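You operate a simulated robot arm through the tools that you are given. There is no shell and no other tool. Be economical: measure what you need, move in short steps, check, and stop when the job is done.

You are at the controls of a simulated two-armed robot. One attempt, no reset.

TASK
Swap the leaking blue air plug for the yellow one and check it holds.
Fine: shut the bench air valve and vent to 0 before you pull the plug. Hang the blue one in its rack. Charge to 6 bar, shut the valve, see the gauge stay at 6.

Only the result counts: the job must be done as asked and must still hold three seconds after the hand-in. Knocking over, shifting, dropping, spilling or breaking anything else fails it.

THE ROBOT
Two 7-joint arms with fingered hands on one trunk that stands fixed in place. Base frame: the origin is at the foot of the trunk, x ahead of it, y to its left, z up; the work surface is at about z = 0.856. Units: m, rad, N and s.
The left shoulder is at [0.071, 0.125, 1.167], the right one opposite. With the tool pointing down near the work surface each hand reaches from about 0.44 to 0.8 m from the base axis, measured 20 degrees to its own side. Payload 3.6 kg a hand.
Tool frame (each hand has its own): the origin (TCP) lies between the finger pads and is the grasp point; the fingertips stand 0.03 m ahead of it; z points along the fingers, y is the line along which they close. Largest opening 0.104 m; the body of the gripper starts 0.035 m behind the TCP. The gripper is a hand of 4 fingers: y runs from the thumb to the fingers, the wrist lies at [-0.015, -0.104, -0.178] in the tool frame, and closing takes about 1.5 s.
Orientation is that of the tool frame in the base frame, as a unit quaternion [w, x, y, z]. With the fingers straight down and the wrist toward the robot, the tool's x, y and z point along [0, 1, 0], [1, 0, 0] and [0, 0, -1] of the base frame.

THE INTERFACE
- The arms move only by the tool arm_command. It takes "left_plan", "right_plan" or both (then of equal length, played together; a hand with none holds still); each is a list of rows, each an object (a shift or turn left out is 0, a gripper value left out holds the last) with "gripper": the gripper command, from -1 (shut) to 1 (fully open), values between in proportion; "dp": the shift along the tool's x, y, z in units of 20 mm (1.0 is 20 mm), a list of three; "rot": the turn, a rotation vector about the tool's x, y, z in units of 5 degrees (1.0 is 5 degrees), a list of three. In form: [{"gripper": gripper, "dp": [x, y, z], "rot": [ax, ay, az]}, ...]. A call has 1 to 10 rows; each row shifts and turns the commanded pose from where the row before left it, along the tool's axes as they then stand. A call with a number of a shift or a turn outside -1 to 1 is refused whole. Each row takes 0.2 s and may step no farther than 0.05 m and 0.15 rad from the row before; otherwise, or with a gripper value out of range, the whole call is refused. Where a pose cannot be reached the arm comes as near as it can. A force on the tool above 70 N (or 10 N above the force at the start of the call, whichever is more), or a blocked arm, ends the call early, and 0.2 s more pass. The fingers move at their own pace (about 0.072 m/s each) and stop on an object; they squeeze with about 28 N. The grip force told is the motor's: it shows also when the fingers shut on nothing. Time passes only in rows, and 0.2 s behind the last, so rows that do not move let the fingers close. The reply holds the time, the measured pose of the TCP, the force on the tool along the base axes, the opening and the grip force, in the units named above and with some noise, with the torque about the TCP (base axes, N m) and any sound that the robot's microphone picked up, and new pictures: "show" is both (left out), scene, wrist or none (wrist: the cameras of the hands that moved).
- Cameras (640 x 400 px; columns grow to the right, rows downward): "scene" is now at [0.1717, -0.0532, 1.3233]; the picture's right is [-0.55, -0.84, -0.00], its down [-0.31, 0.20, -0.93] and it looks along [0.78, -0.51, -0.37] (base axes); focal length 214 px, centre (320, 200). "left" rides on the left gripper at [-0.061, -0.092, -0.13] in its tool frame; the picture's right is [-0.81, -0.28, 0.52], its down [0.53, -0.71, 0.46] and it looks along [0.24, 0.64, 0.72] (tool axes); focal length 275 px, centre (320, 200). "right" rides on the right gripper at [0.061, -0.092, -0.131] in its tool frame; the picture's right is [-0.81, 0.28, -0.52], its down [-0.53, -0.71, 0.46] and it looks along [-0.24, 0.64, 0.72] (tool axes); focal length 275 px, centre (320, 200). There is no depth. A picture from a camera that has moved, and an enlarged one, comes with that camera's place and axes in the base frame and with its lens.
- slide_trunk(by): slides the trunk up (or, below 0, down) by that many m; the arms and the scene camera ride with it, the base frame stays. It gives what a move gives, with no picture.
- set_grasp(shape, hand): the hand has 4 fingers and takes this shape, open, in about a second: jaw (thumb against the fingers, like two jaws); tri (thumb and two fingers); tip (a fingertip pinch); poke (one finger out to press); point (the index stretched); flat (the hand flat); cup (the hand cupped); fist (a fist). The gripper value then closes the fingers along that shape, each until it touches; the sizes above hold for jaw. It gives what a move gives, with no picture.
- aim_head(pan, tilt): turns the head with the scene camera to pan (to the left, within 1.396 rad either way) and tilt (down, from -0.506 to 1.204), counted from straight ahead of the robot. It gives what a move gives, and a new picture of the scene camera.
- inspect(camera, box): a new picture of the part [left, top, right, bottom] of that camera's present view, enlarged. The clock stands still meanwhile.
- sign_off(): hands the job in; it is judged then, once.

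Work in short steps. Places have to be worked out from the pictures, the camera data and where the tool is seen: move nearer, look again, correct. Check each grasp and each placing, and mend what went wrong. You have 120 turns and 200 pictures in all, those below and enlarged ones among them. Open the grippers and draw the arms clear of the work before you hand the job in, unless the task says otherwise; then end with one line.

The tools are called after "Request:" by a JSON object that holds its "fn" and its "kwargs". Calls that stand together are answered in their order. arm_command: Moves the arms, as the interface text tells. Its arguments: {"type":"object","properties":{"left_plan":{"type":"array","items":{"type":"object","properties":{"gripper":{"type":"number"},"dp":{"type":"array","items":{"type":"number"}},"rot":{"type":"array","items":{"type":"number"}}}}},"right_plan":{"type":"array","items":{"type":"object","properties":{"gripper":{"type":"number"},"dp":{"type":"array","items":{"type":"number"}},"rot":{"type":"array","items":{"type":"number"}}}}},"show":{"type":"string","enum":["both","scene","wrist","none"]}},"required":[]} The other tools are called the same way: slide_trunk (by) slides the trunk up or down; set_grasp (shape, hand) gives the hand a shape; aim_head (pan, tilt) turns the head that bears the scene camera; inspect (camera, box) takes an enlarged picture of a part of a camera's view; sign_off () hands the job in.

At the start:

```text
time_s: 0.0
left_tcp_pos: [0.438, -0.079, 1.2754]
left_tool_rot: [-0.001, 0.706, 0.708, 0.0]
left_force: [-0.2, 0.1, 0.3]
left_torque: [-0.01, 0.01, 0.02]
left_grip_width: 0.1038
left_finger_force: 0.1
left_shape: jaw
right_tcp_pos: [0.332, -0.3747, 1.224]
right_tool_rot: [0.001, 0.707, 0.707, 0.0]
right_force: [-0.1, 0.3, -0.6]
right_torque: [-0.01, 0.01, 0.0]
right_grip_width: 0.1036
right_finger_force: 0.1
right_shape: jaw
trunk travel left (down, up): [-0.4, 0.136]
head pan, tilt: [-0.579, 0.377]
```

scene: 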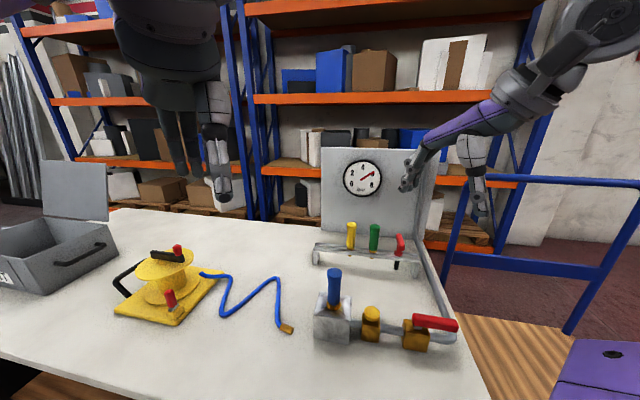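
right: 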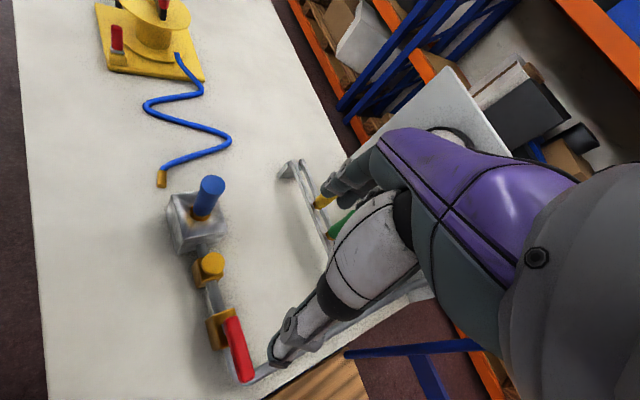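
left: 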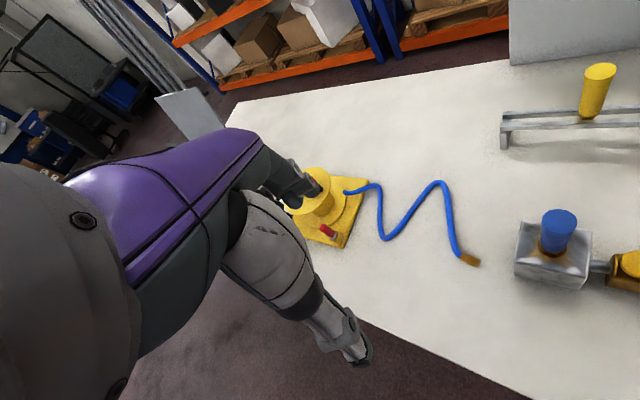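

The scene shows a manifold block with the blue plug, a brass fitting, a red-lever valve, a rack with yellow, green and red plugs, and a gauge. I enlarge these parts first.

Request:
{"fn": "inspect", "kwargs": {"camera": "scene", "box": [290, 250, 480, 370]}}

Request:
{"fn": "inspect", "kwargs": {"camera": "scene", "box": [300, 140, 460, 280]}}

Request:
{"fn": "inspect", "kwargs": {"camera": "right", "box": [130, 150, 370, 400]}}

```text
3.33 times, centred on (385, 310) of scene
camera zoom: at [0.1717, -0.0532, 1.3233], right [-0.55, -0.84, 0.0], down [-0.31, 0.2, -0.93], along [0.78, -0.51, -0.37], focal length 715 px, centre (103, -167)
```

zoom: 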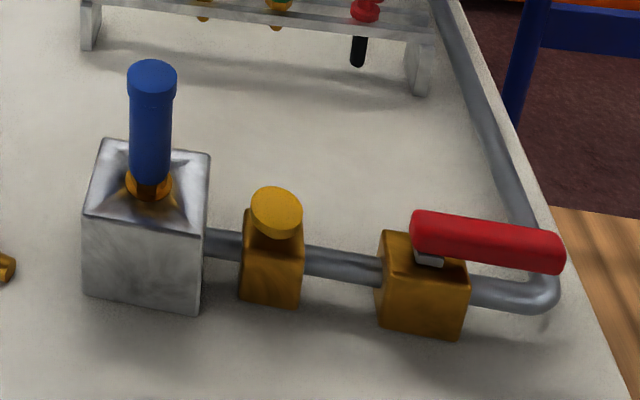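

```text
2.86 times, centred on (380, 210) of scene
camera zoom: at [0.1717, -0.0532, 1.3233], right [-0.55, -0.84, 0.0], down [-0.31, 0.2, -0.93], along [0.78, -0.51, -0.37], focal length 613 px, centre (149, 171)
```

zoom: 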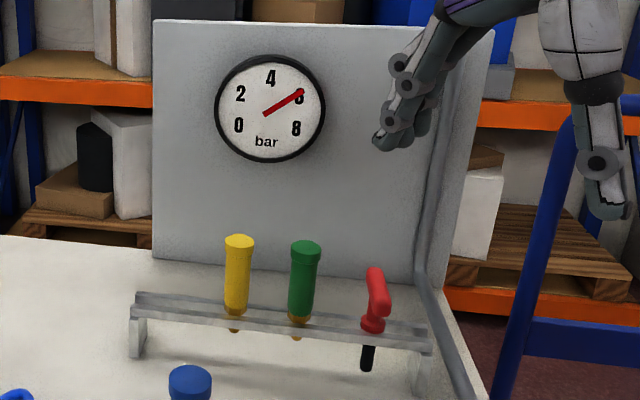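

```text
1.60 times, centred on (250, 275) of right
camera zoom: at [0.2388, -0.3139, 1.3556], right [0.27, -0.81, 0.52], down [-0.71, -0.53, -0.46], along [0.65, -0.24, -0.72], focal length 440 px, centre (432, 80)
```

zoom: 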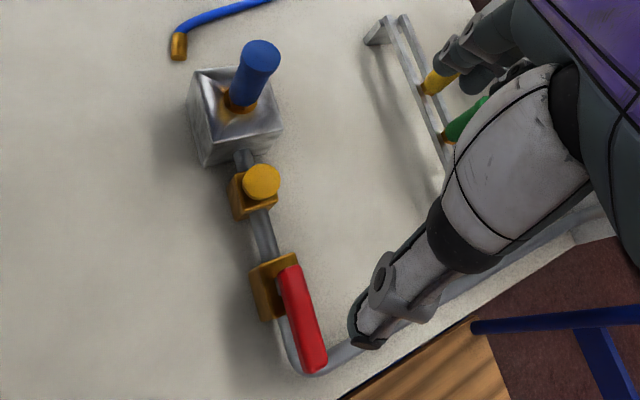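

I place the blue plug top at about (0.454, -0.274, 1.02), the yellow top at (0.594, -0.441, 1.03), and the lever end at (0.28, -0.45, 0.93). Next I look at the rack for the blue plug's slot and at the brass fitting's knob.

Request:
{"fn": "inspect", "kwargs": {"camera": "left", "box": [480, 50, 640, 150]}}

Request:
{"fn": "inspect", "kwargs": {"camera": "scene", "box": [305, 220, 425, 295]}}

Request:
{"fn": "inspect", "kwargs": {"camera": "right", "box": [160, 230, 280, 390]}}

```text
4.00 times, centred on (560, 100) of left
camera zoom: at [0.3464, -0.1413, 1.4052], right [-0.27, -0.81, -0.52], down [-0.71, 0.53, -0.46], along [0.64, 0.24, -0.72], focal length 1101 px, centre (-640, 600)
```

zoom: 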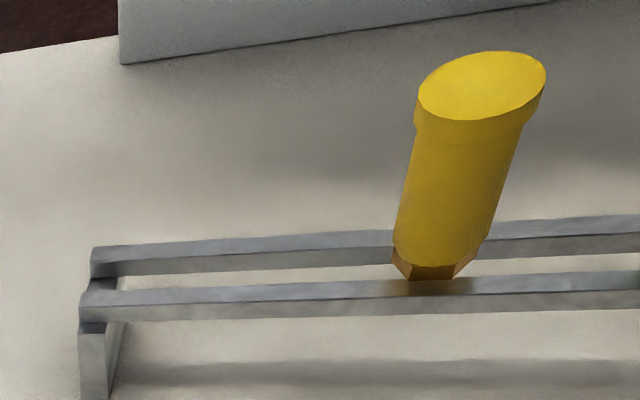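

```text
5.33 times, centred on (365, 258) of scene
camera zoom: at [0.1717, -0.0532, 1.3233], right [-0.55, -0.84, 0.0], down [-0.31, 0.2, -0.93], along [0.78, -0.51, -0.37], focal length 1144 px, centre (80, -107)
```

zoom: 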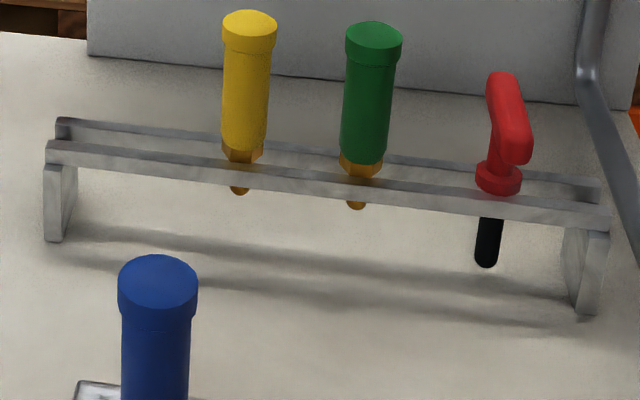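

```text
2.50 times, centred on (220, 310) of right
camera zoom: at [0.2388, -0.3139, 1.3556], right [0.27, -0.81, 0.52], down [-0.71, -0.53, -0.46], along [0.65, -0.24, -0.72], focal length 688 px, centre (570, -75)
```

zoom: 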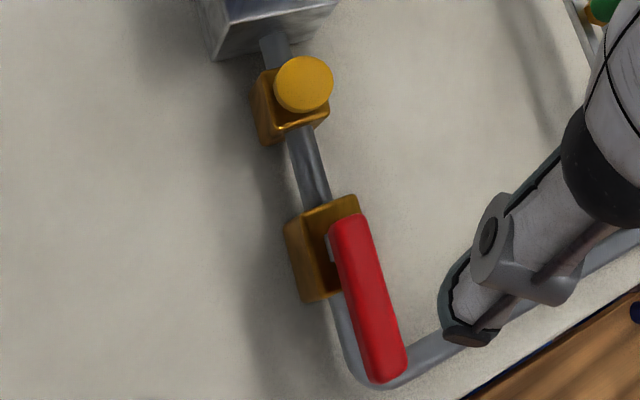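

The rack is two rails with the plugs hanging between them, with free space to the left of the yellow plug; the brass knob looks like a push bleed. Before planning grasps I check the right hand's finger geometry.

Request:
{"fn": "inspect", "kwargs": {"camera": "scene", "box": [380, 0, 640, 240]}}

Request:
{"fn": "inspect", "kwargs": {"camera": "scene", "box": [100, 0, 270, 210]}}

```text
1.67 times, centred on (510, 120) of scene
camera zoom: at [0.1717, -0.0532, 1.3233], right [-0.55, -0.84, 0.0], down [-0.31, 0.2, -0.93], along [0.78, -0.51, -0.37], focal length 358 px, centre (3, 333)
```

zoom: 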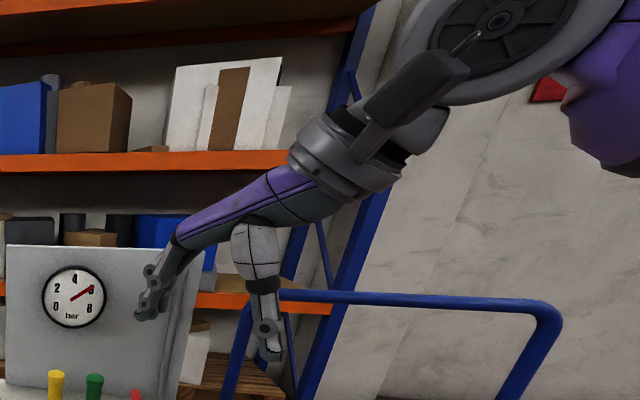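

```text
1.90 times, centred on (185, 105) of scene
camera zoom: at [0.1717, -0.0532, 1.3233], right [-0.55, -0.84, 0.0], down [-0.31, 0.2, -0.93], along [0.78, -0.51, -0.37], focal length 408 px, centre (577, 381)
```

zoom: 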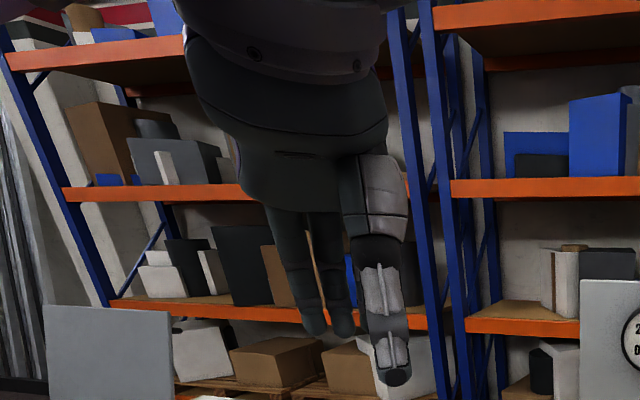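

Plan: close the right fingers into a pinch and yaw 45° so tool y points at the panel. I will use it as a pusher on the panel side of the lever.

Request:
{"fn": "arm_command", "kwargs": {"right_plan": [{"gripper": -1, "rot": [0, 0, 1]}, {"rot": [0, 0, 1]}, {"rot": [0, 0, 1]}, {"rot": [0, 0, 1]}, {"rot": [0, 0, 1]}, {"rot": [0, 0, 1]}, {"rot": [0, 0, 1]}, {"rot": [0, 0, 1]}, {"rot": [0, 0, 1]}], "show": "wrist"}}

Request:
{"fn": "arm_command", "kwargs": {"right_plan": [{"dp": [-1, 1, 1]}, {"dp": [-1, 1, 1]}, {"dp": [-1, 0.9, 1]}, {"dp": [-0.2, 0, 1]}, {"dp": [0, 0, 1]}, {"dp": [0, 0, 1]}, {"dp": [0, 0, 1]}, {"dp": [0, 0, 1]}], "show": "both"}}

```text
time_s: 2.0
left_tcp_pos: [0.4381, -0.0787, 1.2762]
left_tool_rot: [-0.001, 0.706, 0.708, 0.0]
left_force: [0.5, 0.1, -0.2]
left_torque: [0.01, 0.02, 0.06]
left_grip_width: 0.1037
left_finger_force: 0.0
left_shape: jaw
right_tcp_pos: [0.3333, -0.3737, 1.2226]
right_tool_rot: [0.0, 0.924, 0.383, 0.001]
right_force: [0.4, 0.0, 0.5]
right_torque: [0.01, 0.0, 0.01]
right_grip_width: 0.0001
right_finger_force: 27.9
right_shape: jaw
trunk travel left (down, up): [-0.4, 0.136]
head pan, tilt: [-0.579, 0.377]
camera right: at [0.3089, -0.2666, 1.3555], right [-0.38, -0.77, 0.52], down [-0.88, 0.13, -0.46], along [0.28, -0.63, -0.72], focal length 275 px, centre (320, 200)
```

right: 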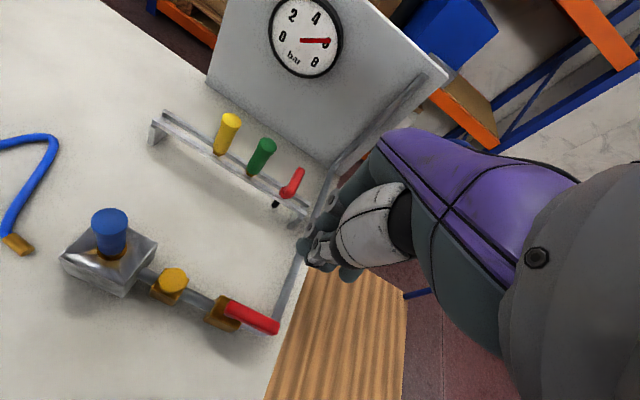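

```text
time_s: 3.8
left_tcp_pos: [0.4376, -0.0787, 1.2749]
left_tool_rot: [0.0, 0.707, 0.707, 0.0]
left_force: [-0.3, -0.4, -0.4]
left_torque: [-0.01, 0.06, -0.01]
left_grip_width: 0.1034
left_finger_force: 0.0
left_shape: jaw
right_tcp_pos: [0.3267, -0.4612, 1.0633]
right_tool_rot: [0.0, 0.924, 0.383, 0.0]
right_force: [-0.1, 0.2, -0.4]
right_torque: [-0.02, 0.0, 0.01]
right_grip_width: 0.0
right_finger_force: 28.2
right_shape: jaw
trunk travel left (down, up): [-0.4, 0.136]
head pan, tilt: [-0.579, 0.377]
camera scene: at [0.1718, -0.0533, 1.3232], right [-0.55, -0.84, 0.0], down [-0.31, 0.2, -0.93], along [0.78, -0.51, -0.37], focal length 214 px, centre (320, 200)
camera right: at [0.3035, -0.3536, 1.1954], right [-0.38, -0.77, 0.52], down [-0.88, 0.13, -0.46], along [0.28, -0.63, -0.72], focal length 275 px, centre (320, 200)
```

scene: 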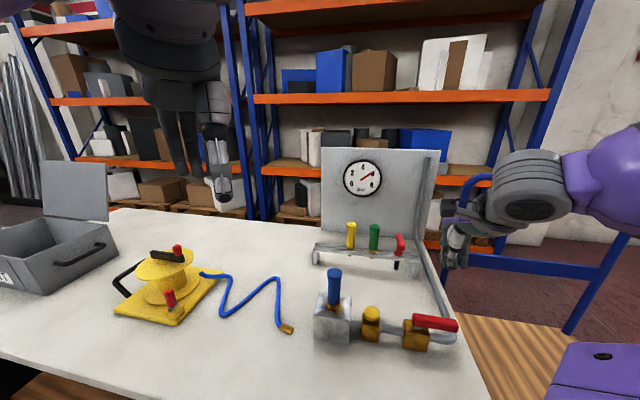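
right: 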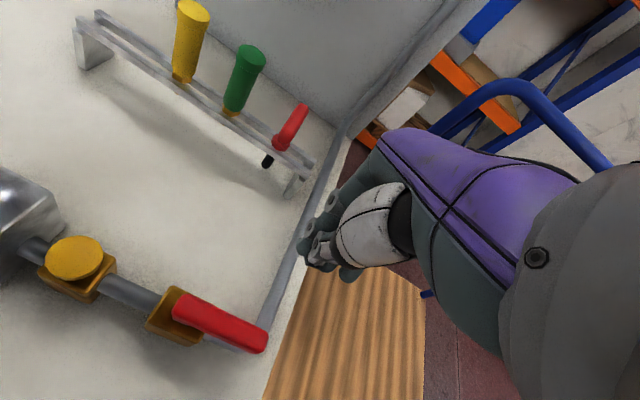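

The pinch is above the panel side of the lever. I lower it so the tips are at lever height and take a look.

Request:
{"fn": "arm_command", "kwargs": {"right_plan": [{"dp": [0, 0, 1]}, {"dp": [0, 0, 1]}, {"dp": [0, 0, 1]}, {"dp": [0, 0, 1]}, {"dp": [0, 0, 1]}, {"dp": [0, 0, 0.2]}], "show": "wrist"}}

Request:
{"fn": "inspect", "kwargs": {"camera": "scene", "box": [360, 220, 520, 360]}}

```text
time_s: 5.2
left_tcp_pos: [0.4374, -0.079, 1.2746]
left_tool_rot: [0.0, 0.707, 0.707, -0.001]
left_force: [0.0, 0.2, 0.1]
left_torque: [0.02, 0.04, 0.01]
left_grip_width: 0.1036
left_finger_force: 0.1
left_shape: jaw
right_tcp_pos: [0.3288, -0.46, 0.9587]
right_tool_rot: [0.0, 0.924, 0.382, 0.001]
right_force: [-0.1, -0.1, 0.2]
right_torque: [0.03, 0.0, -0.02]
right_grip_width: 0.0002
right_finger_force: 27.8
right_shape: jaw
trunk travel left (down, up): [-0.4, 0.136]
head pan, tilt: [-0.579, 0.377]
camera right: at [0.305, -0.3532, 1.091], right [-0.38, -0.77, 0.52], down [-0.88, 0.13, -0.46], along [0.28, -0.63, -0.72], focal length 275 px, centre (320, 200)
```

right: 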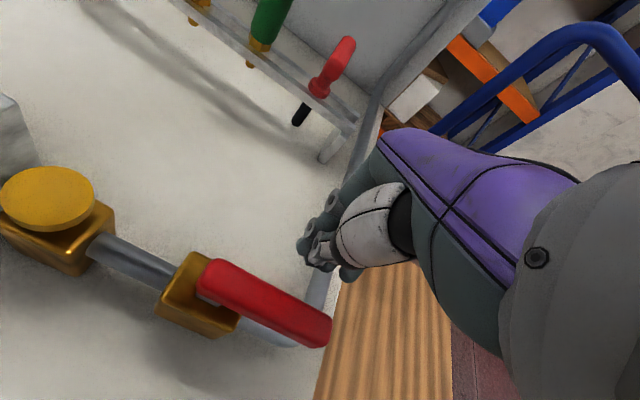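

```text
2.86 times, centred on (440, 290) of scene
camera zoom: at [0.1717, -0.0531, 1.3233], right [-0.55, -0.84, 0.0], down [-0.31, 0.2, -0.93], along [0.78, -0.51, -0.37], focal length 613 px, centre (-23, -57)
```

zoom: 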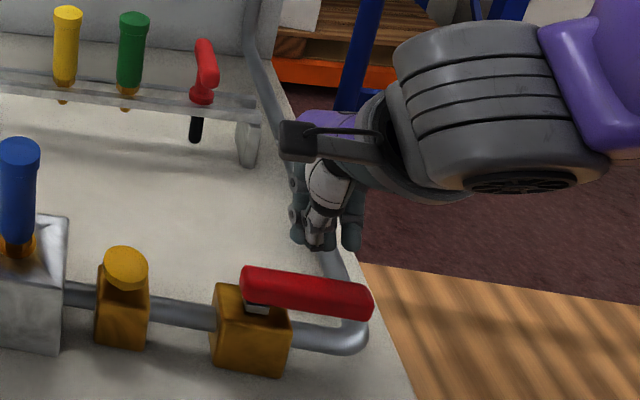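

Lever top is at about z 0.935, so I lower another 16 mm and push gently toward the robot (clockwise).

Request:
{"fn": "arm_command", "kwargs": {"right_plan": [{"dp": [0, 0, 0.8]}, {"dp": [-0.1, -0.6, 0]}, {"dp": [-0.1, -0.6, 0]}, {"dp": [-0.15, -0.6, 0]}, {"dp": [-0.15, -0.6, 0]}], "show": "both"}}

```text
time_s: 6.4
left_tcp_pos: [0.4374, -0.0796, 1.2748]
left_tool_rot: [0.0, 0.707, 0.707, 0.0]
left_force: [-0.7, 0.2, 0.0]
left_torque: [0.04, 0.01, -0.01]
left_grip_width: 0.1036
left_finger_force: 0.1
left_shape: jaw
right_tcp_pos: [0.2969, -0.4463, 0.9388]
right_tool_rot: [0.0, 0.924, 0.382, 0.001]
right_force: [-0.2, -0.5, 1.2]
right_torque: [0.02, -0.03, 0.0]
right_grip_width: 0.0001
right_finger_force: 28.0
right_shape: jaw
right hand out of reach, approached as far as the arm can: row 4, 5
trunk travel left (down, up): [-0.4, 0.136]
head pan, tilt: [-0.579, 0.377]
camera scene: at [0.1718, -0.0532, 1.3232], right [-0.55, -0.84, 0.0], down [-0.31, 0.2, -0.93], along [0.78, -0.51, -0.37], focal length 214 px, centre (320, 200)
camera right: at [0.2735, -0.3391, 1.0713], right [-0.38, -0.77, 0.52], down [-0.88, 0.13, -0.46], along [0.29, -0.63, -0.72], focal length 275 px, centre (320, 200)
```

scene: 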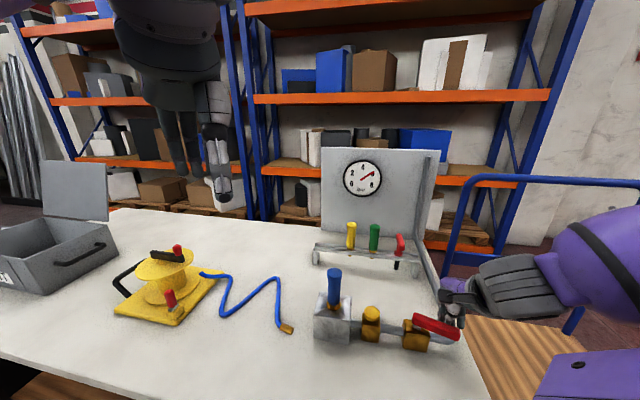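
right: 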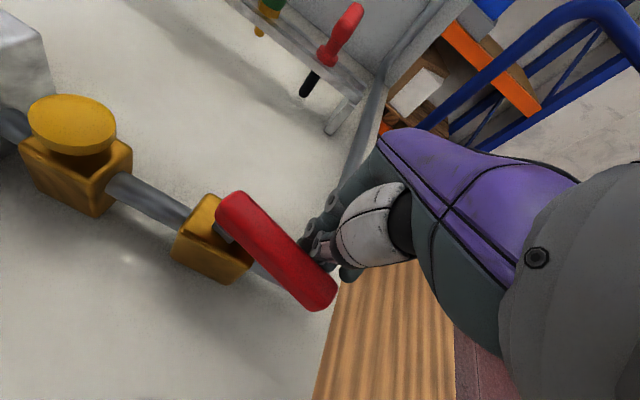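

The lever turns easily toward the robot, but the arm is at its near limit. I raise the trunk to gain room, then bring the hand down again.

Request:
{"fn": "slide_trunk", "kwargs": {"by": 0.13}}

Request:
{"fn": "arm_command", "kwargs": {"right_plan": [{"rot": [0, 0, -1]}, {"rot": [0, 0, -1]}, {"rot": [0, 0, -1]}, {"rot": [0, 0, -1]}, {"rot": [0, 0, -1]}, {"rot": [0, 0, -1]}, {"rot": [0, 0, -1]}, {"rot": [0, 0, -1]}, {"rot": [0, 0, -1]}], "show": "both"}}

```text
time_s: 8.0
left_tcp_pos: [0.439, -0.0796, 1.4029]
left_tool_rot: [-0.001, 0.706, 0.708, -0.001]
left_force: [-0.5, -1.2, 0.3]
left_torque: [0.0, 0.02, -0.03]
left_grip_width: 0.1035
left_finger_force: 0.0
left_shape: jaw
right_tcp_pos: [0.2978, -0.4475, 1.0696]
right_tool_rot: [-0.001, 0.924, 0.382, 0.0]
right_force: [0.0, 0.7, -0.3]
right_torque: [-0.04, -0.03, -0.03]
right_grip_width: 0.0002
right_finger_force: 27.9
right_shape: jaw
trunk travel left (down, up): [-0.53, 0.006]
head pan, tilt: [-0.579, 0.377]
```

```text
time_s: 10.0
left_tcp_pos: [0.4381, -0.0784, 1.4043]
left_tool_rot: [-0.001, 0.706, 0.708, 0.0]
left_force: [-0.6, 0.3, -0.4]
left_torque: [0.03, 0.01, -0.01]
left_grip_width: 0.1037
left_finger_force: 0.1
left_shape: jaw
right_tcp_pos: [0.299, -0.448, 1.0699]
right_tool_rot: [0.001, 0.707, 0.708, 0.001]
right_force: [0.1, 0.4, 0.5]
right_torque: [-0.03, 0.05, 0.04]
right_grip_width: 0.0
right_finger_force: 27.6
right_shape: jaw
trunk travel left (down, up): [-0.53, 0.006]
head pan, tilt: [-0.579, 0.377]
camera scene: at [0.0861, -0.0529, 1.4687], right [-0.55, -0.84, 0.0], down [-0.31, 0.2, -0.93], along [0.78, -0.51, -0.37], focal length 214 px, centre (320, 200)
camera right: at [0.2053, -0.3867, 1.2023], right [0.28, -0.81, 0.52], down [-0.71, -0.53, -0.46], along [0.65, -0.24, -0.72], focal length 275 px, centre (320, 200)
```

scene: 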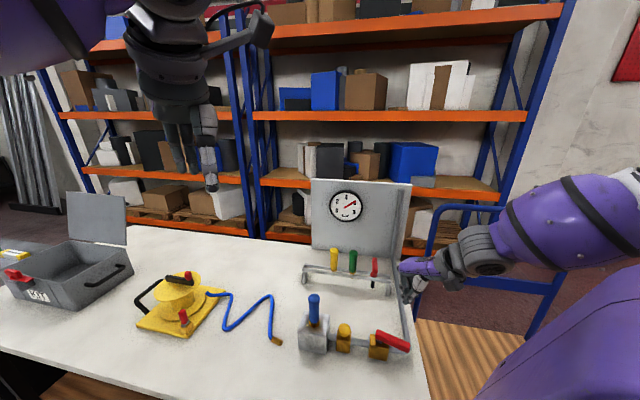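
right: 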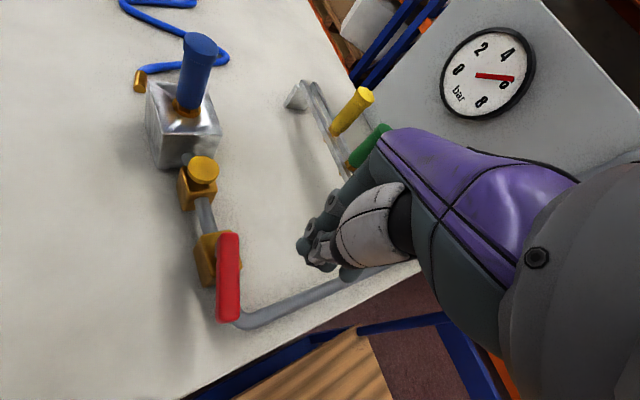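

The lever has turned about 15° and stayed put. With yaw 0, I shift right a bit, lower to z 0.942 and keep pushing along the arc.

Request:
{"fn": "arm_command", "kwargs": {"right_plan": [{"dp": [-0.6, 0, 1]}, {"dp": [0, 0, 1]}, {"dp": [0, 0, 1]}, {"dp": [0, 0, 1]}, {"dp": [0, 0, 1]}, {"dp": [0, 0, 1]}, {"dp": [0, 0, 0.4]}, {"dp": [0.7, 0, 0]}, {"dp": [0.5, -0.3, 0]}], "show": "wrist"}}

```text
time_s: 12.0
left_tcp_pos: [0.4371, -0.0792, 1.4053]
left_tool_rot: [0.0, 0.706, 0.708, 0.001]
left_force: [-0.2, -0.9, 0.3]
left_torque: [-0.03, -0.02, 0.01]
left_grip_width: 0.1036
left_finger_force: 0.0
left_shape: jaw
right_tcp_pos: [0.2913, -0.4356, 0.945]
right_tool_rot: [0.0, 0.707, 0.707, 0.0]
right_force: [-0.6, -1.9, -1.3]
right_torque: [-0.04, 0.02, -0.03]
right_grip_width: 0.0
right_finger_force: 27.4
right_shape: jaw
trunk travel left (down, up): [-0.53, 0.006]
head pan, tilt: [-0.579, 0.377]
camera right: at [0.1985, -0.3745, 1.0754], right [0.27, -0.81, 0.52], down [-0.71, -0.53, -0.46], along [0.65, -0.24, -0.72], focal length 275 px, centre (320, 200)
```

right: 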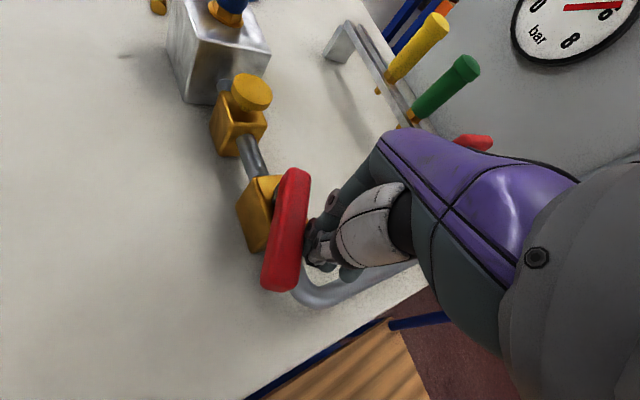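

No reach problem now and the lever follows. I continue along the arc.

Request:
{"fn": "arm_command", "kwargs": {"right_plan": [{"dp": [0.45, -0.3, 0]}, {"dp": [0.45, -0.3, 0]}, {"dp": [0.6, -0.2, 0]}, {"dp": [0.6, -0.15, 0]}, {"dp": [0.6, 0, 0]}, {"dp": [0.6, 0.1, 0]}], "show": "both"}}

```text
time_s: 13.4
left_tcp_pos: [0.4349, -0.0827, 1.405]
left_tool_rot: [0.0, 0.707, 0.707, 0.001]
left_force: [-0.6, -1.0, -0.5]
left_torque: [0.01, 0.0, -0.01]
left_grip_width: 0.1034
left_finger_force: 0.1
left_shape: jaw
right_tcp_pos: [0.2726, -0.3778, 0.9406]
right_tool_rot: [0.004, 0.711, 0.704, -0.003]
right_force: [-14.5, -28.0, 7.2]
right_torque: [-0.12, 0.04, -0.11]
right_grip_width: 0.0003
right_finger_force: 27.9
right_shape: jaw
trunk travel left (down, up): [-0.53, 0.006]
head pan, tilt: [-0.579, 0.377]
camera scene: at [0.0828, -0.0572, 1.4688], right [-0.55, -0.84, 0.0], down [-0.31, 0.2, -0.93], along [0.78, -0.51, -0.37], focal length 214 px, centre (320, 200)
camera right: at [0.179, -0.3149, 1.0722], right [0.27, -0.81, 0.53], down [-0.72, -0.53, -0.45], along [0.64, -0.26, -0.72], focal length 275 px, centre (320, 200)
```

scene: 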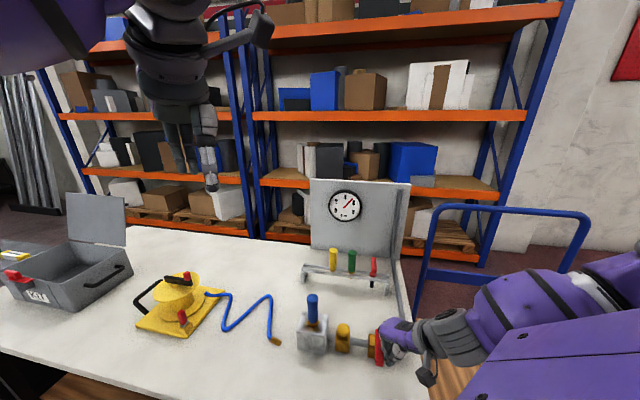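
right: 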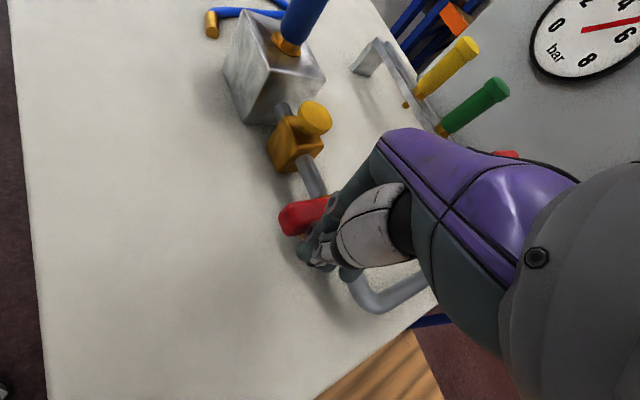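

Force rose to about 31 N, so the lever is at its stop. I back off, lift, and check the lever and gauge.

Request:
{"fn": "arm_command", "kwargs": {"right_plan": [{"dp": [-0.6, -0.3, 0]}, {"dp": [-0.8, -0.3, -0.2]}, {"dp": [-0.5, 0, -1]}, {"dp": [0, 0, -1]}, {"dp": [0, 0, -1]}, {"dp": [0, 0, -1]}, {"dp": [0, 0, -1]}], "show": "both"}}

Request:
{"fn": "inspect", "kwargs": {"camera": "scene", "box": [280, 170, 440, 380]}}

```text
time_s: 15.0
left_tcp_pos: [0.4382, -0.0787, 1.4049]
left_tool_rot: [0.0, 0.707, 0.707, 0.0]
left_force: [-0.2, -0.3, 0.3]
left_torque: [0.01, 0.02, -0.02]
left_grip_width: 0.1039
left_finger_force: 0.1
left_shape: jaw
right_tcp_pos: [0.2637, -0.4077, 1.0463]
right_tool_rot: [0.0, 0.707, 0.707, 0.001]
right_force: [-0.5, 0.3, -0.3]
right_torque: [0.0, -0.01, 0.02]
right_grip_width: 0.0
right_finger_force: 27.9
right_shape: jaw
trunk travel left (down, up): [-0.53, 0.006]
head pan, tilt: [-0.579, 0.377]
camera scene: at [0.0854, -0.0528, 1.4688], right [-0.55, -0.84, 0.0], down [-0.31, 0.2, -0.93], along [0.78, -0.51, -0.37], focal length 214 px, centre (320, 200)
camera right: at [0.169, -0.3467, 1.1778], right [0.28, -0.81, 0.52], down [-0.71, -0.53, -0.46], along [0.65, -0.24, -0.72], focal length 275 px, centre (320, 200)
```

scene: 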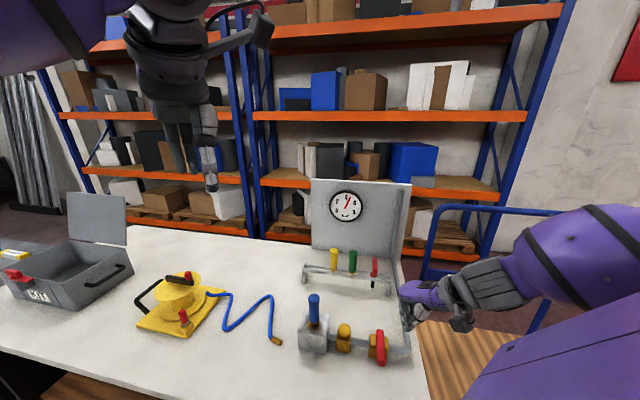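
right: 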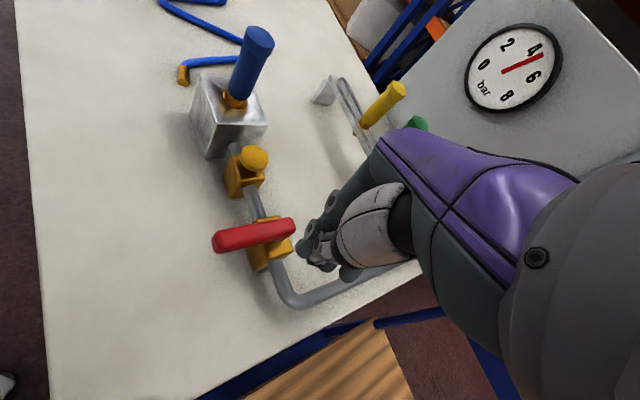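

```text
1.90 times, centred on (360, 275) of scene
camera zoom: at [0.0854, -0.0528, 1.4688], right [-0.55, -0.84, 0.0], down [-0.31, 0.2, -0.93], along [0.78, -0.51, -0.37], focal length 408 px, centre (244, 57)
```

zoom: 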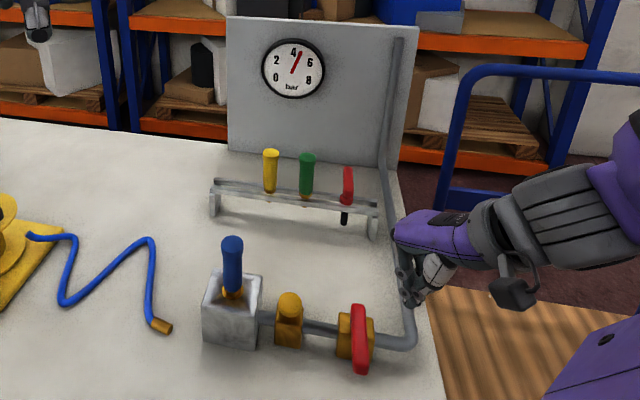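

The valve is closed (lever across the pipe) and the gauge is dropping, now about 4.4. Next I move the pinch above the yellow bleed knob, which I place at (0.397, -0.333, 0.932).

Request:
{"fn": "arm_command", "kwargs": {"right_plan": [{"dp": [0.53, 0.95, 0]}, {"dp": [0.53, 0.95, 0]}, {"dp": [0.53, 0.95, 0]}, {"dp": [0.53, 0.95, 0]}, {"dp": [0.53, 0.95, 0]}, {"dp": [0.53, 0.95, 0]}, {"dp": [0.53, 0.95, 0]}], "show": "none"}}

Request:
{"fn": "arm_command", "kwargs": {"right_plan": [{"rot": [0, 0, 1]}, {"rot": [0, 0, 1]}, {"rot": [0, 0, 1]}, {"rot": [0, 0, 1]}, {"rot": [0, 0, 1]}, {"rot": [0, 0, 1]}, {"rot": [0, 0, 1]}, {"rot": [0, 0, 1]}, {"rot": [0, 0, 1]}], "show": "both"}}

```text
time_s: 16.6
left_tcp_pos: [0.4378, -0.0785, 1.4045]
left_tool_rot: [-0.001, 0.706, 0.708, -0.001]
left_force: [0.2, 0.0, -0.8]
left_torque: [-0.03, -0.01, 0.01]
left_grip_width: 0.1036
left_finger_force: 0.2
left_shape: jaw
right_tcp_pos: [0.3961, -0.337, 1.0466]
right_tool_rot: [0.0, 0.706, 0.708, 0.001]
right_force: [0.1, -0.3, 1.0]
right_torque: [0.02, 0.01, -0.02]
right_grip_width: 0.0
right_finger_force: 28.4
right_shape: jaw
trunk travel left (down, up): [-0.53, 0.006]
head pan, tilt: [-0.579, 0.377]
```

```text
time_s: 18.6
left_tcp_pos: [0.4383, -0.0785, 1.4053]
left_tool_rot: [0.0, 0.706, 0.708, 0.0]
left_force: [-0.2, 0.0, 0.1]
left_torque: [-0.01, -0.03, 0.01]
left_grip_width: 0.104
left_finger_force: 0.2
left_shape: jaw
right_tcp_pos: [0.3973, -0.3329, 1.045]
right_tool_rot: [0.0, 0.924, 0.381, 0.0]
right_force: [-0.2, 0.3, -0.4]
right_torque: [0.02, 0.02, -0.01]
right_grip_width: 0.0
right_finger_force: 27.7
right_shape: jaw
trunk travel left (down, up): [-0.53, 0.006]
head pan, tilt: [-0.579, 0.377]
camera scene: at [0.0859, -0.0529, 1.4687], right [-0.55, -0.84, 0.0], down [-0.31, 0.2, -0.93], along [0.78, -0.51, -0.37], focal length 214 px, centre (320, 200)
camera right: at [0.373, -0.2255, 1.1778], right [-0.38, -0.77, 0.52], down [-0.88, 0.13, -0.46], along [0.28, -0.63, -0.72], focal length 275 px, centre (320, 200)
```

scene: 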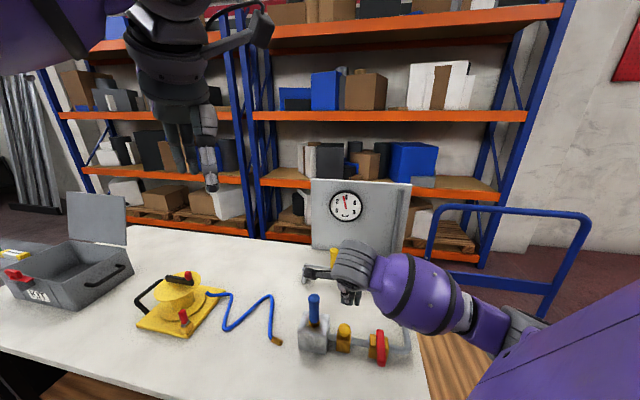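
right: 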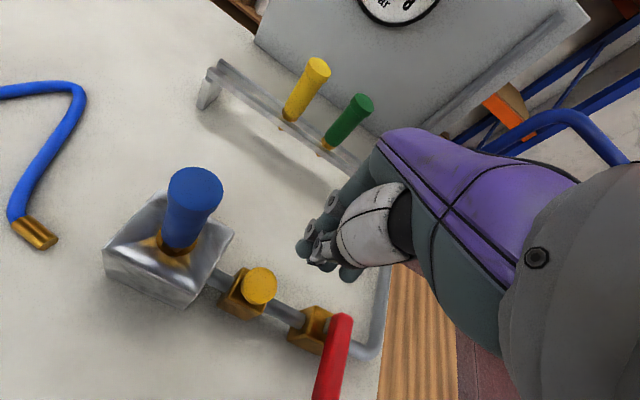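

The projected knob position matches the picture exactly. I descend onto it and press gently.

Request:
{"fn": "arm_command", "kwargs": {"right_plan": [{"dp": [0, 0, 1]}, {"dp": [0, 0, 1]}, {"dp": [0, 0, 1]}, {"dp": [0, 0, 0.6]}, {"dp": [0, 0, 0.3]}, {"dp": [0, 0, 0.2]}, {"dp": [0, 0, 0.2]}], "show": "both"}}

```text
time_s: 20.2
left_tcp_pos: [0.4383, -0.0784, 1.4055]
left_tool_rot: [0.001, 0.706, 0.708, 0.0]
left_force: [-1.5, -0.6, 0.2]
left_torque: [0.0, 0.0, -0.02]
left_grip_width: 0.1034
left_finger_force: 0.2
left_shape: jaw
right_tcp_pos: [0.3965, -0.3348, 0.9622]
right_tool_rot: [0.0, 0.924, 0.383, 0.0]
right_force: [-0.5, 0.1, -0.1]
right_torque: [0.02, -0.02, -0.03]
right_grip_width: 0.0
right_finger_force: 27.5
right_shape: jaw
trunk travel left (down, up): [-0.53, 0.006]
head pan, tilt: [-0.579, 0.377]
camera scene: at [0.0856, -0.0531, 1.4688], right [-0.55, -0.84, 0.0], down [-0.31, 0.2, -0.93], along [0.78, -0.51, -0.37], focal length 214 px, centre (320, 200)
camera right: at [0.373, -0.2272, 1.0935], right [-0.38, -0.77, 0.52], down [-0.88, 0.13, -0.46], along [0.29, -0.63, -0.72], focal length 275 px, centre (320, 200)
```

scene: 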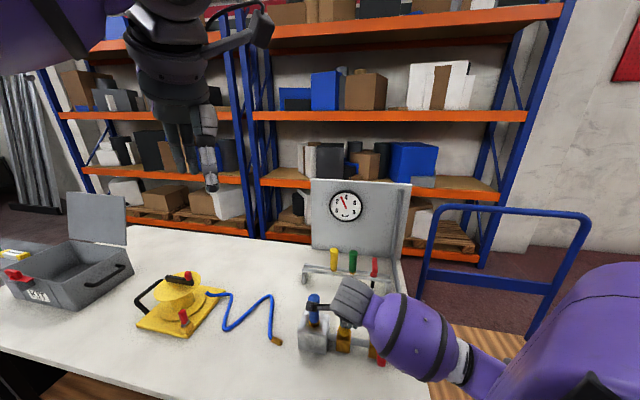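
right: 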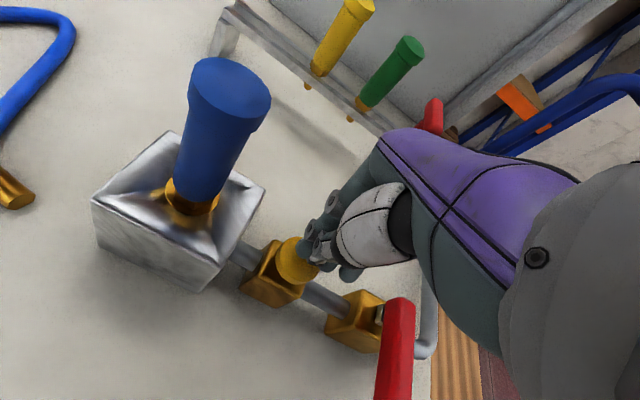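

Contact is close. I keep pressing down in small steps, holding at the end, and listen for venting.

Request:
{"fn": "arm_command", "kwargs": {"right_plan": [{"dp": [0, 0, 0.25]}, {"dp": [0, 0, 0.25]}, {"dp": [0, 0, 0.2]}, {"dp": [0, 0, 0]}, {"dp": [0, 0, 0]}], "show": "wrist"}}

Request:
{"fn": "inspect", "kwargs": {"camera": "scene", "box": [300, 170, 390, 230]}}

```text
time_s: 21.4
left_tcp_pos: [0.4376, -0.0798, 1.4056]
left_tool_rot: [0.0, 0.707, 0.707, 0.0]
left_force: [0.0, -0.3, 0.5]
left_torque: [0.0, 0.01, 0.01]
left_grip_width: 0.1035
left_finger_force: 0.2
left_shape: jaw
right_tcp_pos: [0.3972, -0.3346, 0.9481]
right_tool_rot: [0.0, 0.924, 0.383, 0.001]
right_force: [0.6, -1.3, 5.4]
right_torque: [-0.07, -0.05, 0.03]
right_grip_width: 0.0002
right_finger_force: 27.4
right_shape: jaw
trunk travel left (down, up): [-0.53, 0.006]
head pan, tilt: [-0.579, 0.377]
heard: click
camera right: at [0.3732, -0.2266, 1.0795], right [-0.38, -0.77, 0.52], down [-0.88, 0.13, -0.46], along [0.29, -0.63, -0.72], focal length 275 px, centre (320, 200)
```

right: 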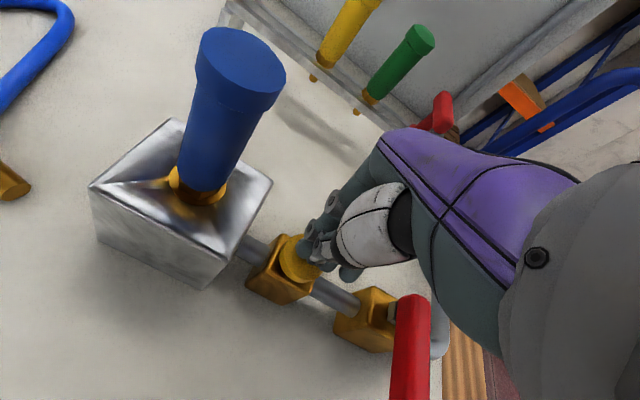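

```text
6.67 times, centred on (345, 200) of scene
camera zoom: at [0.0853, -0.053, 1.4688], right [-0.55, -0.84, 0.0], down [-0.31, 0.2, -0.93], along [0.78, -0.51, -0.37], focal length 1430 px, centre (153, 200)
```

zoom: 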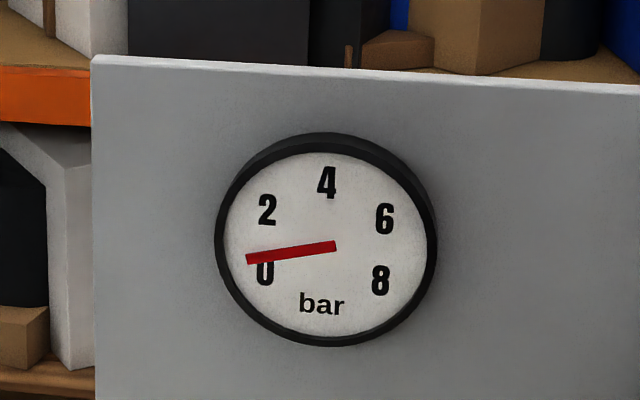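

It clicked and the gauge is falling fast, now about 0.5. I hold a moment longer and re-check.

Request:
{"fn": "arm_command", "kwargs": {"right_plan": [{"dp": [0, 0, 0]}, {"dp": [0, 0, 0]}, {"dp": [0, 0, 0]}, {"dp": [0, 0, 0]}, {"dp": [0, 0, 0]}, {"dp": [0, 0, 0]}, {"dp": [0, 0, 0]}, {"dp": [0, 0, 0]}], "show": "none"}}

Request:
{"fn": "inspect", "kwargs": {"camera": "scene", "box": [300, 170, 390, 230]}}

```text
time_s: 23.2
left_tcp_pos: [0.4375, -0.0798, 1.4047]
left_tool_rot: [0.0, 0.706, 0.708, 0.0]
left_force: [0.3, 0.6, -0.9]
left_torque: [0.01, 0.01, -0.04]
left_grip_width: 0.1036
left_finger_force: 0.0
left_shape: jaw
right_tcp_pos: [0.3975, -0.3344, 0.9476]
right_tool_rot: [0.0, 0.924, 0.383, 0.002]
right_force: [2.3, -1.0, 6.7]
right_torque: [-0.04, -0.02, 0.05]
right_grip_width: 0.0003
right_finger_force: 28.1
right_shape: jaw
trunk travel left (down, up): [-0.53, 0.006]
head pan, tilt: [-0.579, 0.377]
```

```text
6.67 times, centred on (345, 200) of scene
camera zoom: at [0.0854, -0.053, 1.4688], right [-0.55, -0.84, 0.0], down [-0.31, 0.2, -0.93], along [0.78, -0.51, -0.37], focal length 1430 px, centre (153, 200)
```

zoom: 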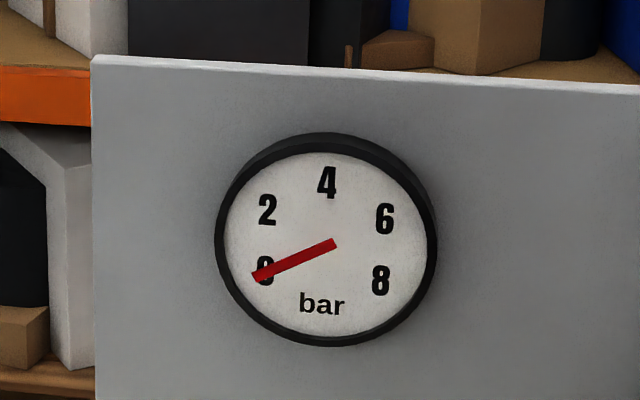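

The gauge is at 0. I lift off, open the hand and move above the blue plug.

Request:
{"fn": "arm_command", "kwargs": {"right_plan": [{"dp": [0, 0, -1]}, {"dp": [0, 0, -1]}, {"dp": [0, 0, -1]}, {"dp": [0, 0, -1], "gripper": 0.4}, {"dp": [0, 0, -1]}, {"dp": [0, 0, -1]}, {"dp": [0, 0, -1]}, {"dp": [0, 0, -1]}], "show": "none"}}

Request:
{"fn": "arm_command", "kwargs": {"right_plan": [{"dp": [1, 0, 0]}, {"dp": [1, 0, 0]}, {"dp": [1, 0, 0]}, {"dp": [1, 0, 0]}], "show": "both"}}

Request:
{"fn": "inspect", "kwargs": {"camera": "scene", "box": [290, 180, 410, 370]}}

```text
time_s: 25.0
left_tcp_pos: [0.4371, -0.0793, 1.4037]
left_tool_rot: [-0.001, 0.706, 0.708, 0.0]
left_force: [-0.2, 0.2, -0.6]
left_torque: [-0.01, 0.01, 0.02]
left_grip_width: 0.1037
left_finger_force: 0.1
left_shape: jaw
right_tcp_pos: [0.3956, -0.3322, 1.107]
right_tool_rot: [0.0, 0.924, 0.382, 0.001]
right_force: [-0.2, 1.0, 0.4]
right_torque: [-0.04, 0.0, 0.01]
right_grip_width: 0.0728
right_finger_force: 0.2
right_shape: jaw
trunk travel left (down, up): [-0.53, 0.006]
head pan, tilt: [-0.579, 0.377]
```

```text
time_s: 26.0
left_tcp_pos: [0.4384, -0.0774, 1.4049]
left_tool_rot: [0.0, 0.706, 0.708, -0.001]
left_force: [-0.1, 1.0, 0.8]
left_torque: [0.0, -0.02, -0.02]
left_grip_width: 0.1034
left_finger_force: 0.0
left_shape: jaw
right_tcp_pos: [0.4522, -0.277, 1.1074]
right_tool_rot: [0.001, 0.924, 0.383, 0.001]
right_force: [0.1, 0.6, 0.2]
right_torque: [-0.01, 0.0, 0.02]
right_grip_width: 0.0726
right_finger_force: 0.0
right_shape: jaw
trunk travel left (down, up): [-0.53, 0.006]
head pan, tilt: [-0.579, 0.377]
camera scene: at [0.0861, -0.0527, 1.4687], right [-0.55, -0.84, 0.0], down [-0.31, 0.2, -0.93], along [0.78, -0.51, -0.37], focal length 214 px, centre (320, 200)
camera right: at [0.4302, -0.17, 1.2388], right [-0.38, -0.77, 0.52], down [-0.88, 0.13, -0.46], along [0.28, -0.63, -0.72], focal length 275 px, centre (320, 200)
```

scene: 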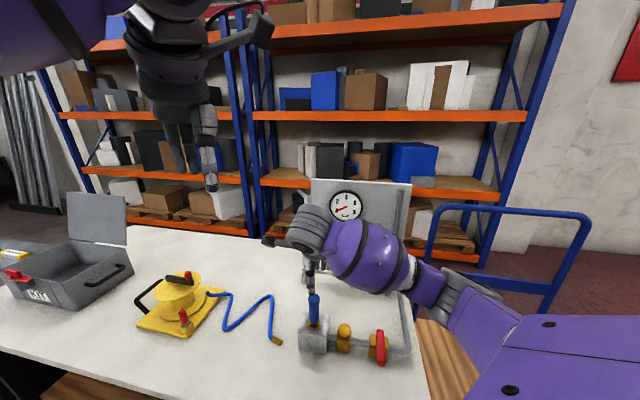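
right: 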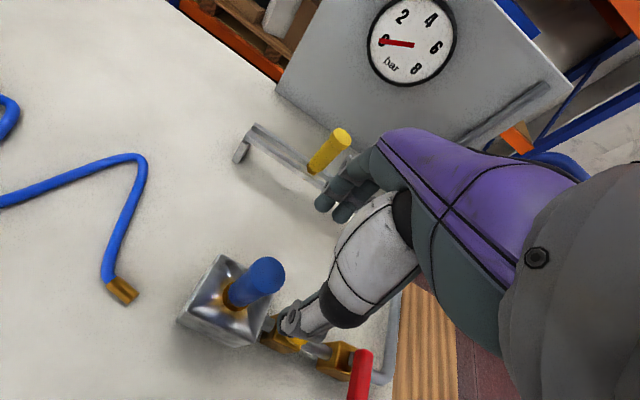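

```text
2.11 times, centred on (350, 275) of scene
camera zoom: at [0.0861, -0.0527, 1.4687], right [-0.55, -0.84, 0.0], down [-0.31, 0.2, -0.93], along [0.78, -0.51, -0.37], focal length 452 px, centre (257, 42)
```

zoom: 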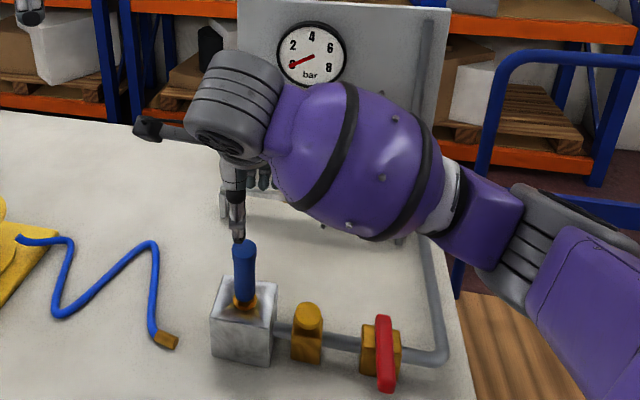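

The gauge reads 0 and the hand is over the blue plug. I make a small correction and descend around its upper body.

Request:
{"fn": "arm_command", "kwargs": {"right_plan": [{"dp": [0.2, 0.1, 1]}, {"dp": [0, 0, 1]}, {"dp": [0, 0, 1]}, {"dp": [0, 0, 1]}, {"dp": [0, 0, 1]}, {"dp": [0, 0, 0.5]}], "show": "wrist"}}

Request:
{"fn": "inspect", "kwargs": {"camera": "scene", "box": [280, 260, 380, 370]}}

```text
time_s: 27.4
left_tcp_pos: [0.4378, -0.079, 1.4049]
left_tool_rot: [0.001, 0.706, 0.708, 0.0]
left_force: [1.3, -0.3, -0.3]
left_torque: [0.0, -0.01, 0.0]
left_grip_width: 0.104
left_finger_force: 0.1
left_shape: jaw
right_tcp_pos: [0.4579, -0.2756, 0.9979]
right_tool_rot: [0.001, 0.924, 0.383, 0.001]
right_force: [0.3, 0.2, -0.6]
right_torque: [0.02, -0.02, -0.02]
right_grip_width: 0.0727
right_finger_force: 0.0
right_shape: jaw
trunk travel left (down, up): [-0.53, 0.006]
head pan, tilt: [-0.579, 0.377]
camera right: at [0.4345, -0.1683, 1.1292], right [-0.38, -0.77, 0.52], down [-0.88, 0.13, -0.46], along [0.28, -0.63, -0.72], focal length 275 px, centre (320, 200)
```

right: 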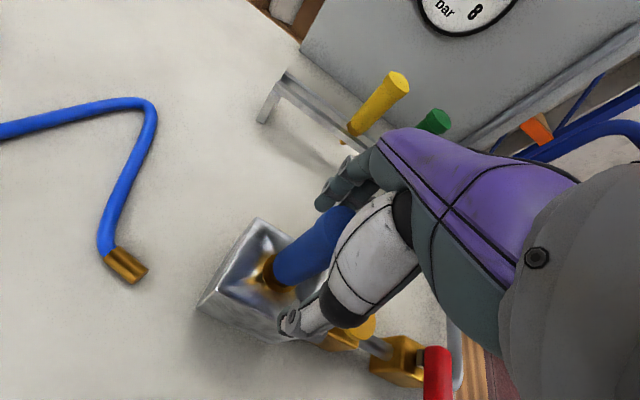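

```text
3.64 times, centred on (330, 315) of scene
camera zoom: at [0.0856, -0.0531, 1.4688], right [-0.55, -0.84, 0.0], down [-0.31, 0.2, -0.93], along [0.78, -0.51, -0.37], focal length 780 px, centre (284, -218)
```

zoom: 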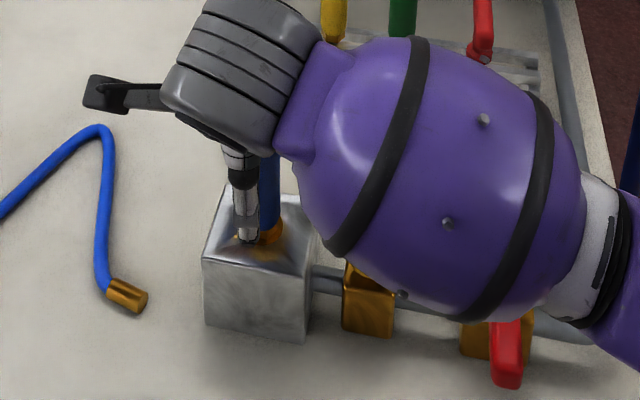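

The plug lies between thumb and fingers. I close the grip.

Request:
{"fn": "arm_command", "kwargs": {"right_plan": [{"gripper": -1}, {"dp": [0, 0, 0]}, {"dp": [0, 0, 0]}, {"dp": [0, 0, 0]}, {"dp": [0, 0, 0]}, {"dp": [0, 0, 0]}, {"dp": [0, 0, 0]}], "show": "wrist"}}

```text
time_s: 29.0
left_tcp_pos: [0.4391, -0.0783, 1.4041]
left_tool_rot: [0.0, 0.706, 0.708, 0.0]
left_force: [-0.1, 0.1, -0.2]
left_torque: [-0.01, -0.02, 0.02]
left_grip_width: 0.1035
left_finger_force: 0.0
left_shape: jaw
right_tcp_pos: [0.4586, -0.2761, 0.9981]
right_tool_rot: [-0.001, 0.924, 0.383, 0.001]
right_force: [0.1, 0.2, -0.1]
right_torque: [-0.01, 0.01, -0.02]
right_grip_width: 0.0199
right_finger_force: 28.3
right_shape: jaw
trunk travel left (down, up): [-0.53, 0.006]
head pan, tilt: [-0.579, 0.377]
camera right: at [0.4346, -0.1681, 1.1293], right [-0.38, -0.77, 0.52], down [-0.88, 0.13, -0.46], along [0.28, -0.63, -0.72], focal length 275 px, centre (320, 200)
```

right: 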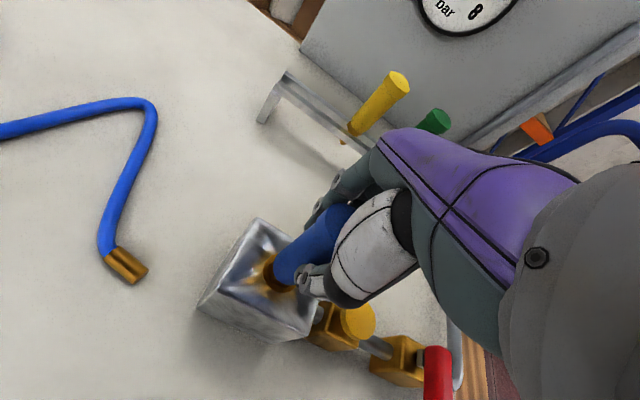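

Gripped at 20 mm. I pull straight up in small steps and watch the force.

Request:
{"fn": "arm_command", "kwargs": {"right_plan": [{"dp": [0, 0, -0.2]}, {"dp": [0, 0, -0.2]}, {"dp": [0, 0, -0.2]}, {"dp": [0, 0, -0.3]}, {"dp": [0, 0, -0.3]}], "show": "wrist"}}

```text
time_s: 30.2
left_tcp_pos: [0.4377, -0.0783, 1.4047]
left_tool_rot: [0.0, 0.707, 0.707, -0.001]
left_force: [-0.8, -0.3, 0.2]
left_torque: [0.0, 0.0, 0.0]
left_grip_width: 0.1036
left_finger_force: 0.1
left_shape: jaw
right_tcp_pos: [0.4568, -0.2764, 1.0204]
right_tool_rot: [0.0, 0.924, 0.383, 0.0]
right_force: [0.1, -0.4, -0.7]
right_torque: [0.0, -0.02, -0.03]
right_grip_width: 0.0197
right_finger_force: 27.5
right_shape: jaw
trunk travel left (down, up): [-0.53, 0.006]
head pan, tilt: [-0.579, 0.377]
camera right: at [0.4336, -0.1681, 1.1526], right [-0.38, -0.77, 0.52], down [-0.88, 0.13, -0.46], along [0.28, -0.63, -0.72], focal length 275 px, centre (320, 200)
```

right: 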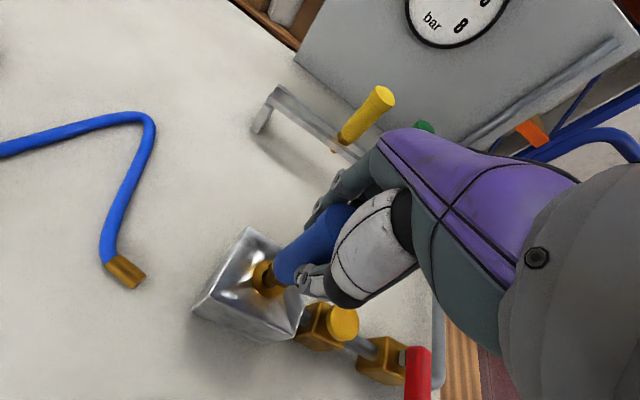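

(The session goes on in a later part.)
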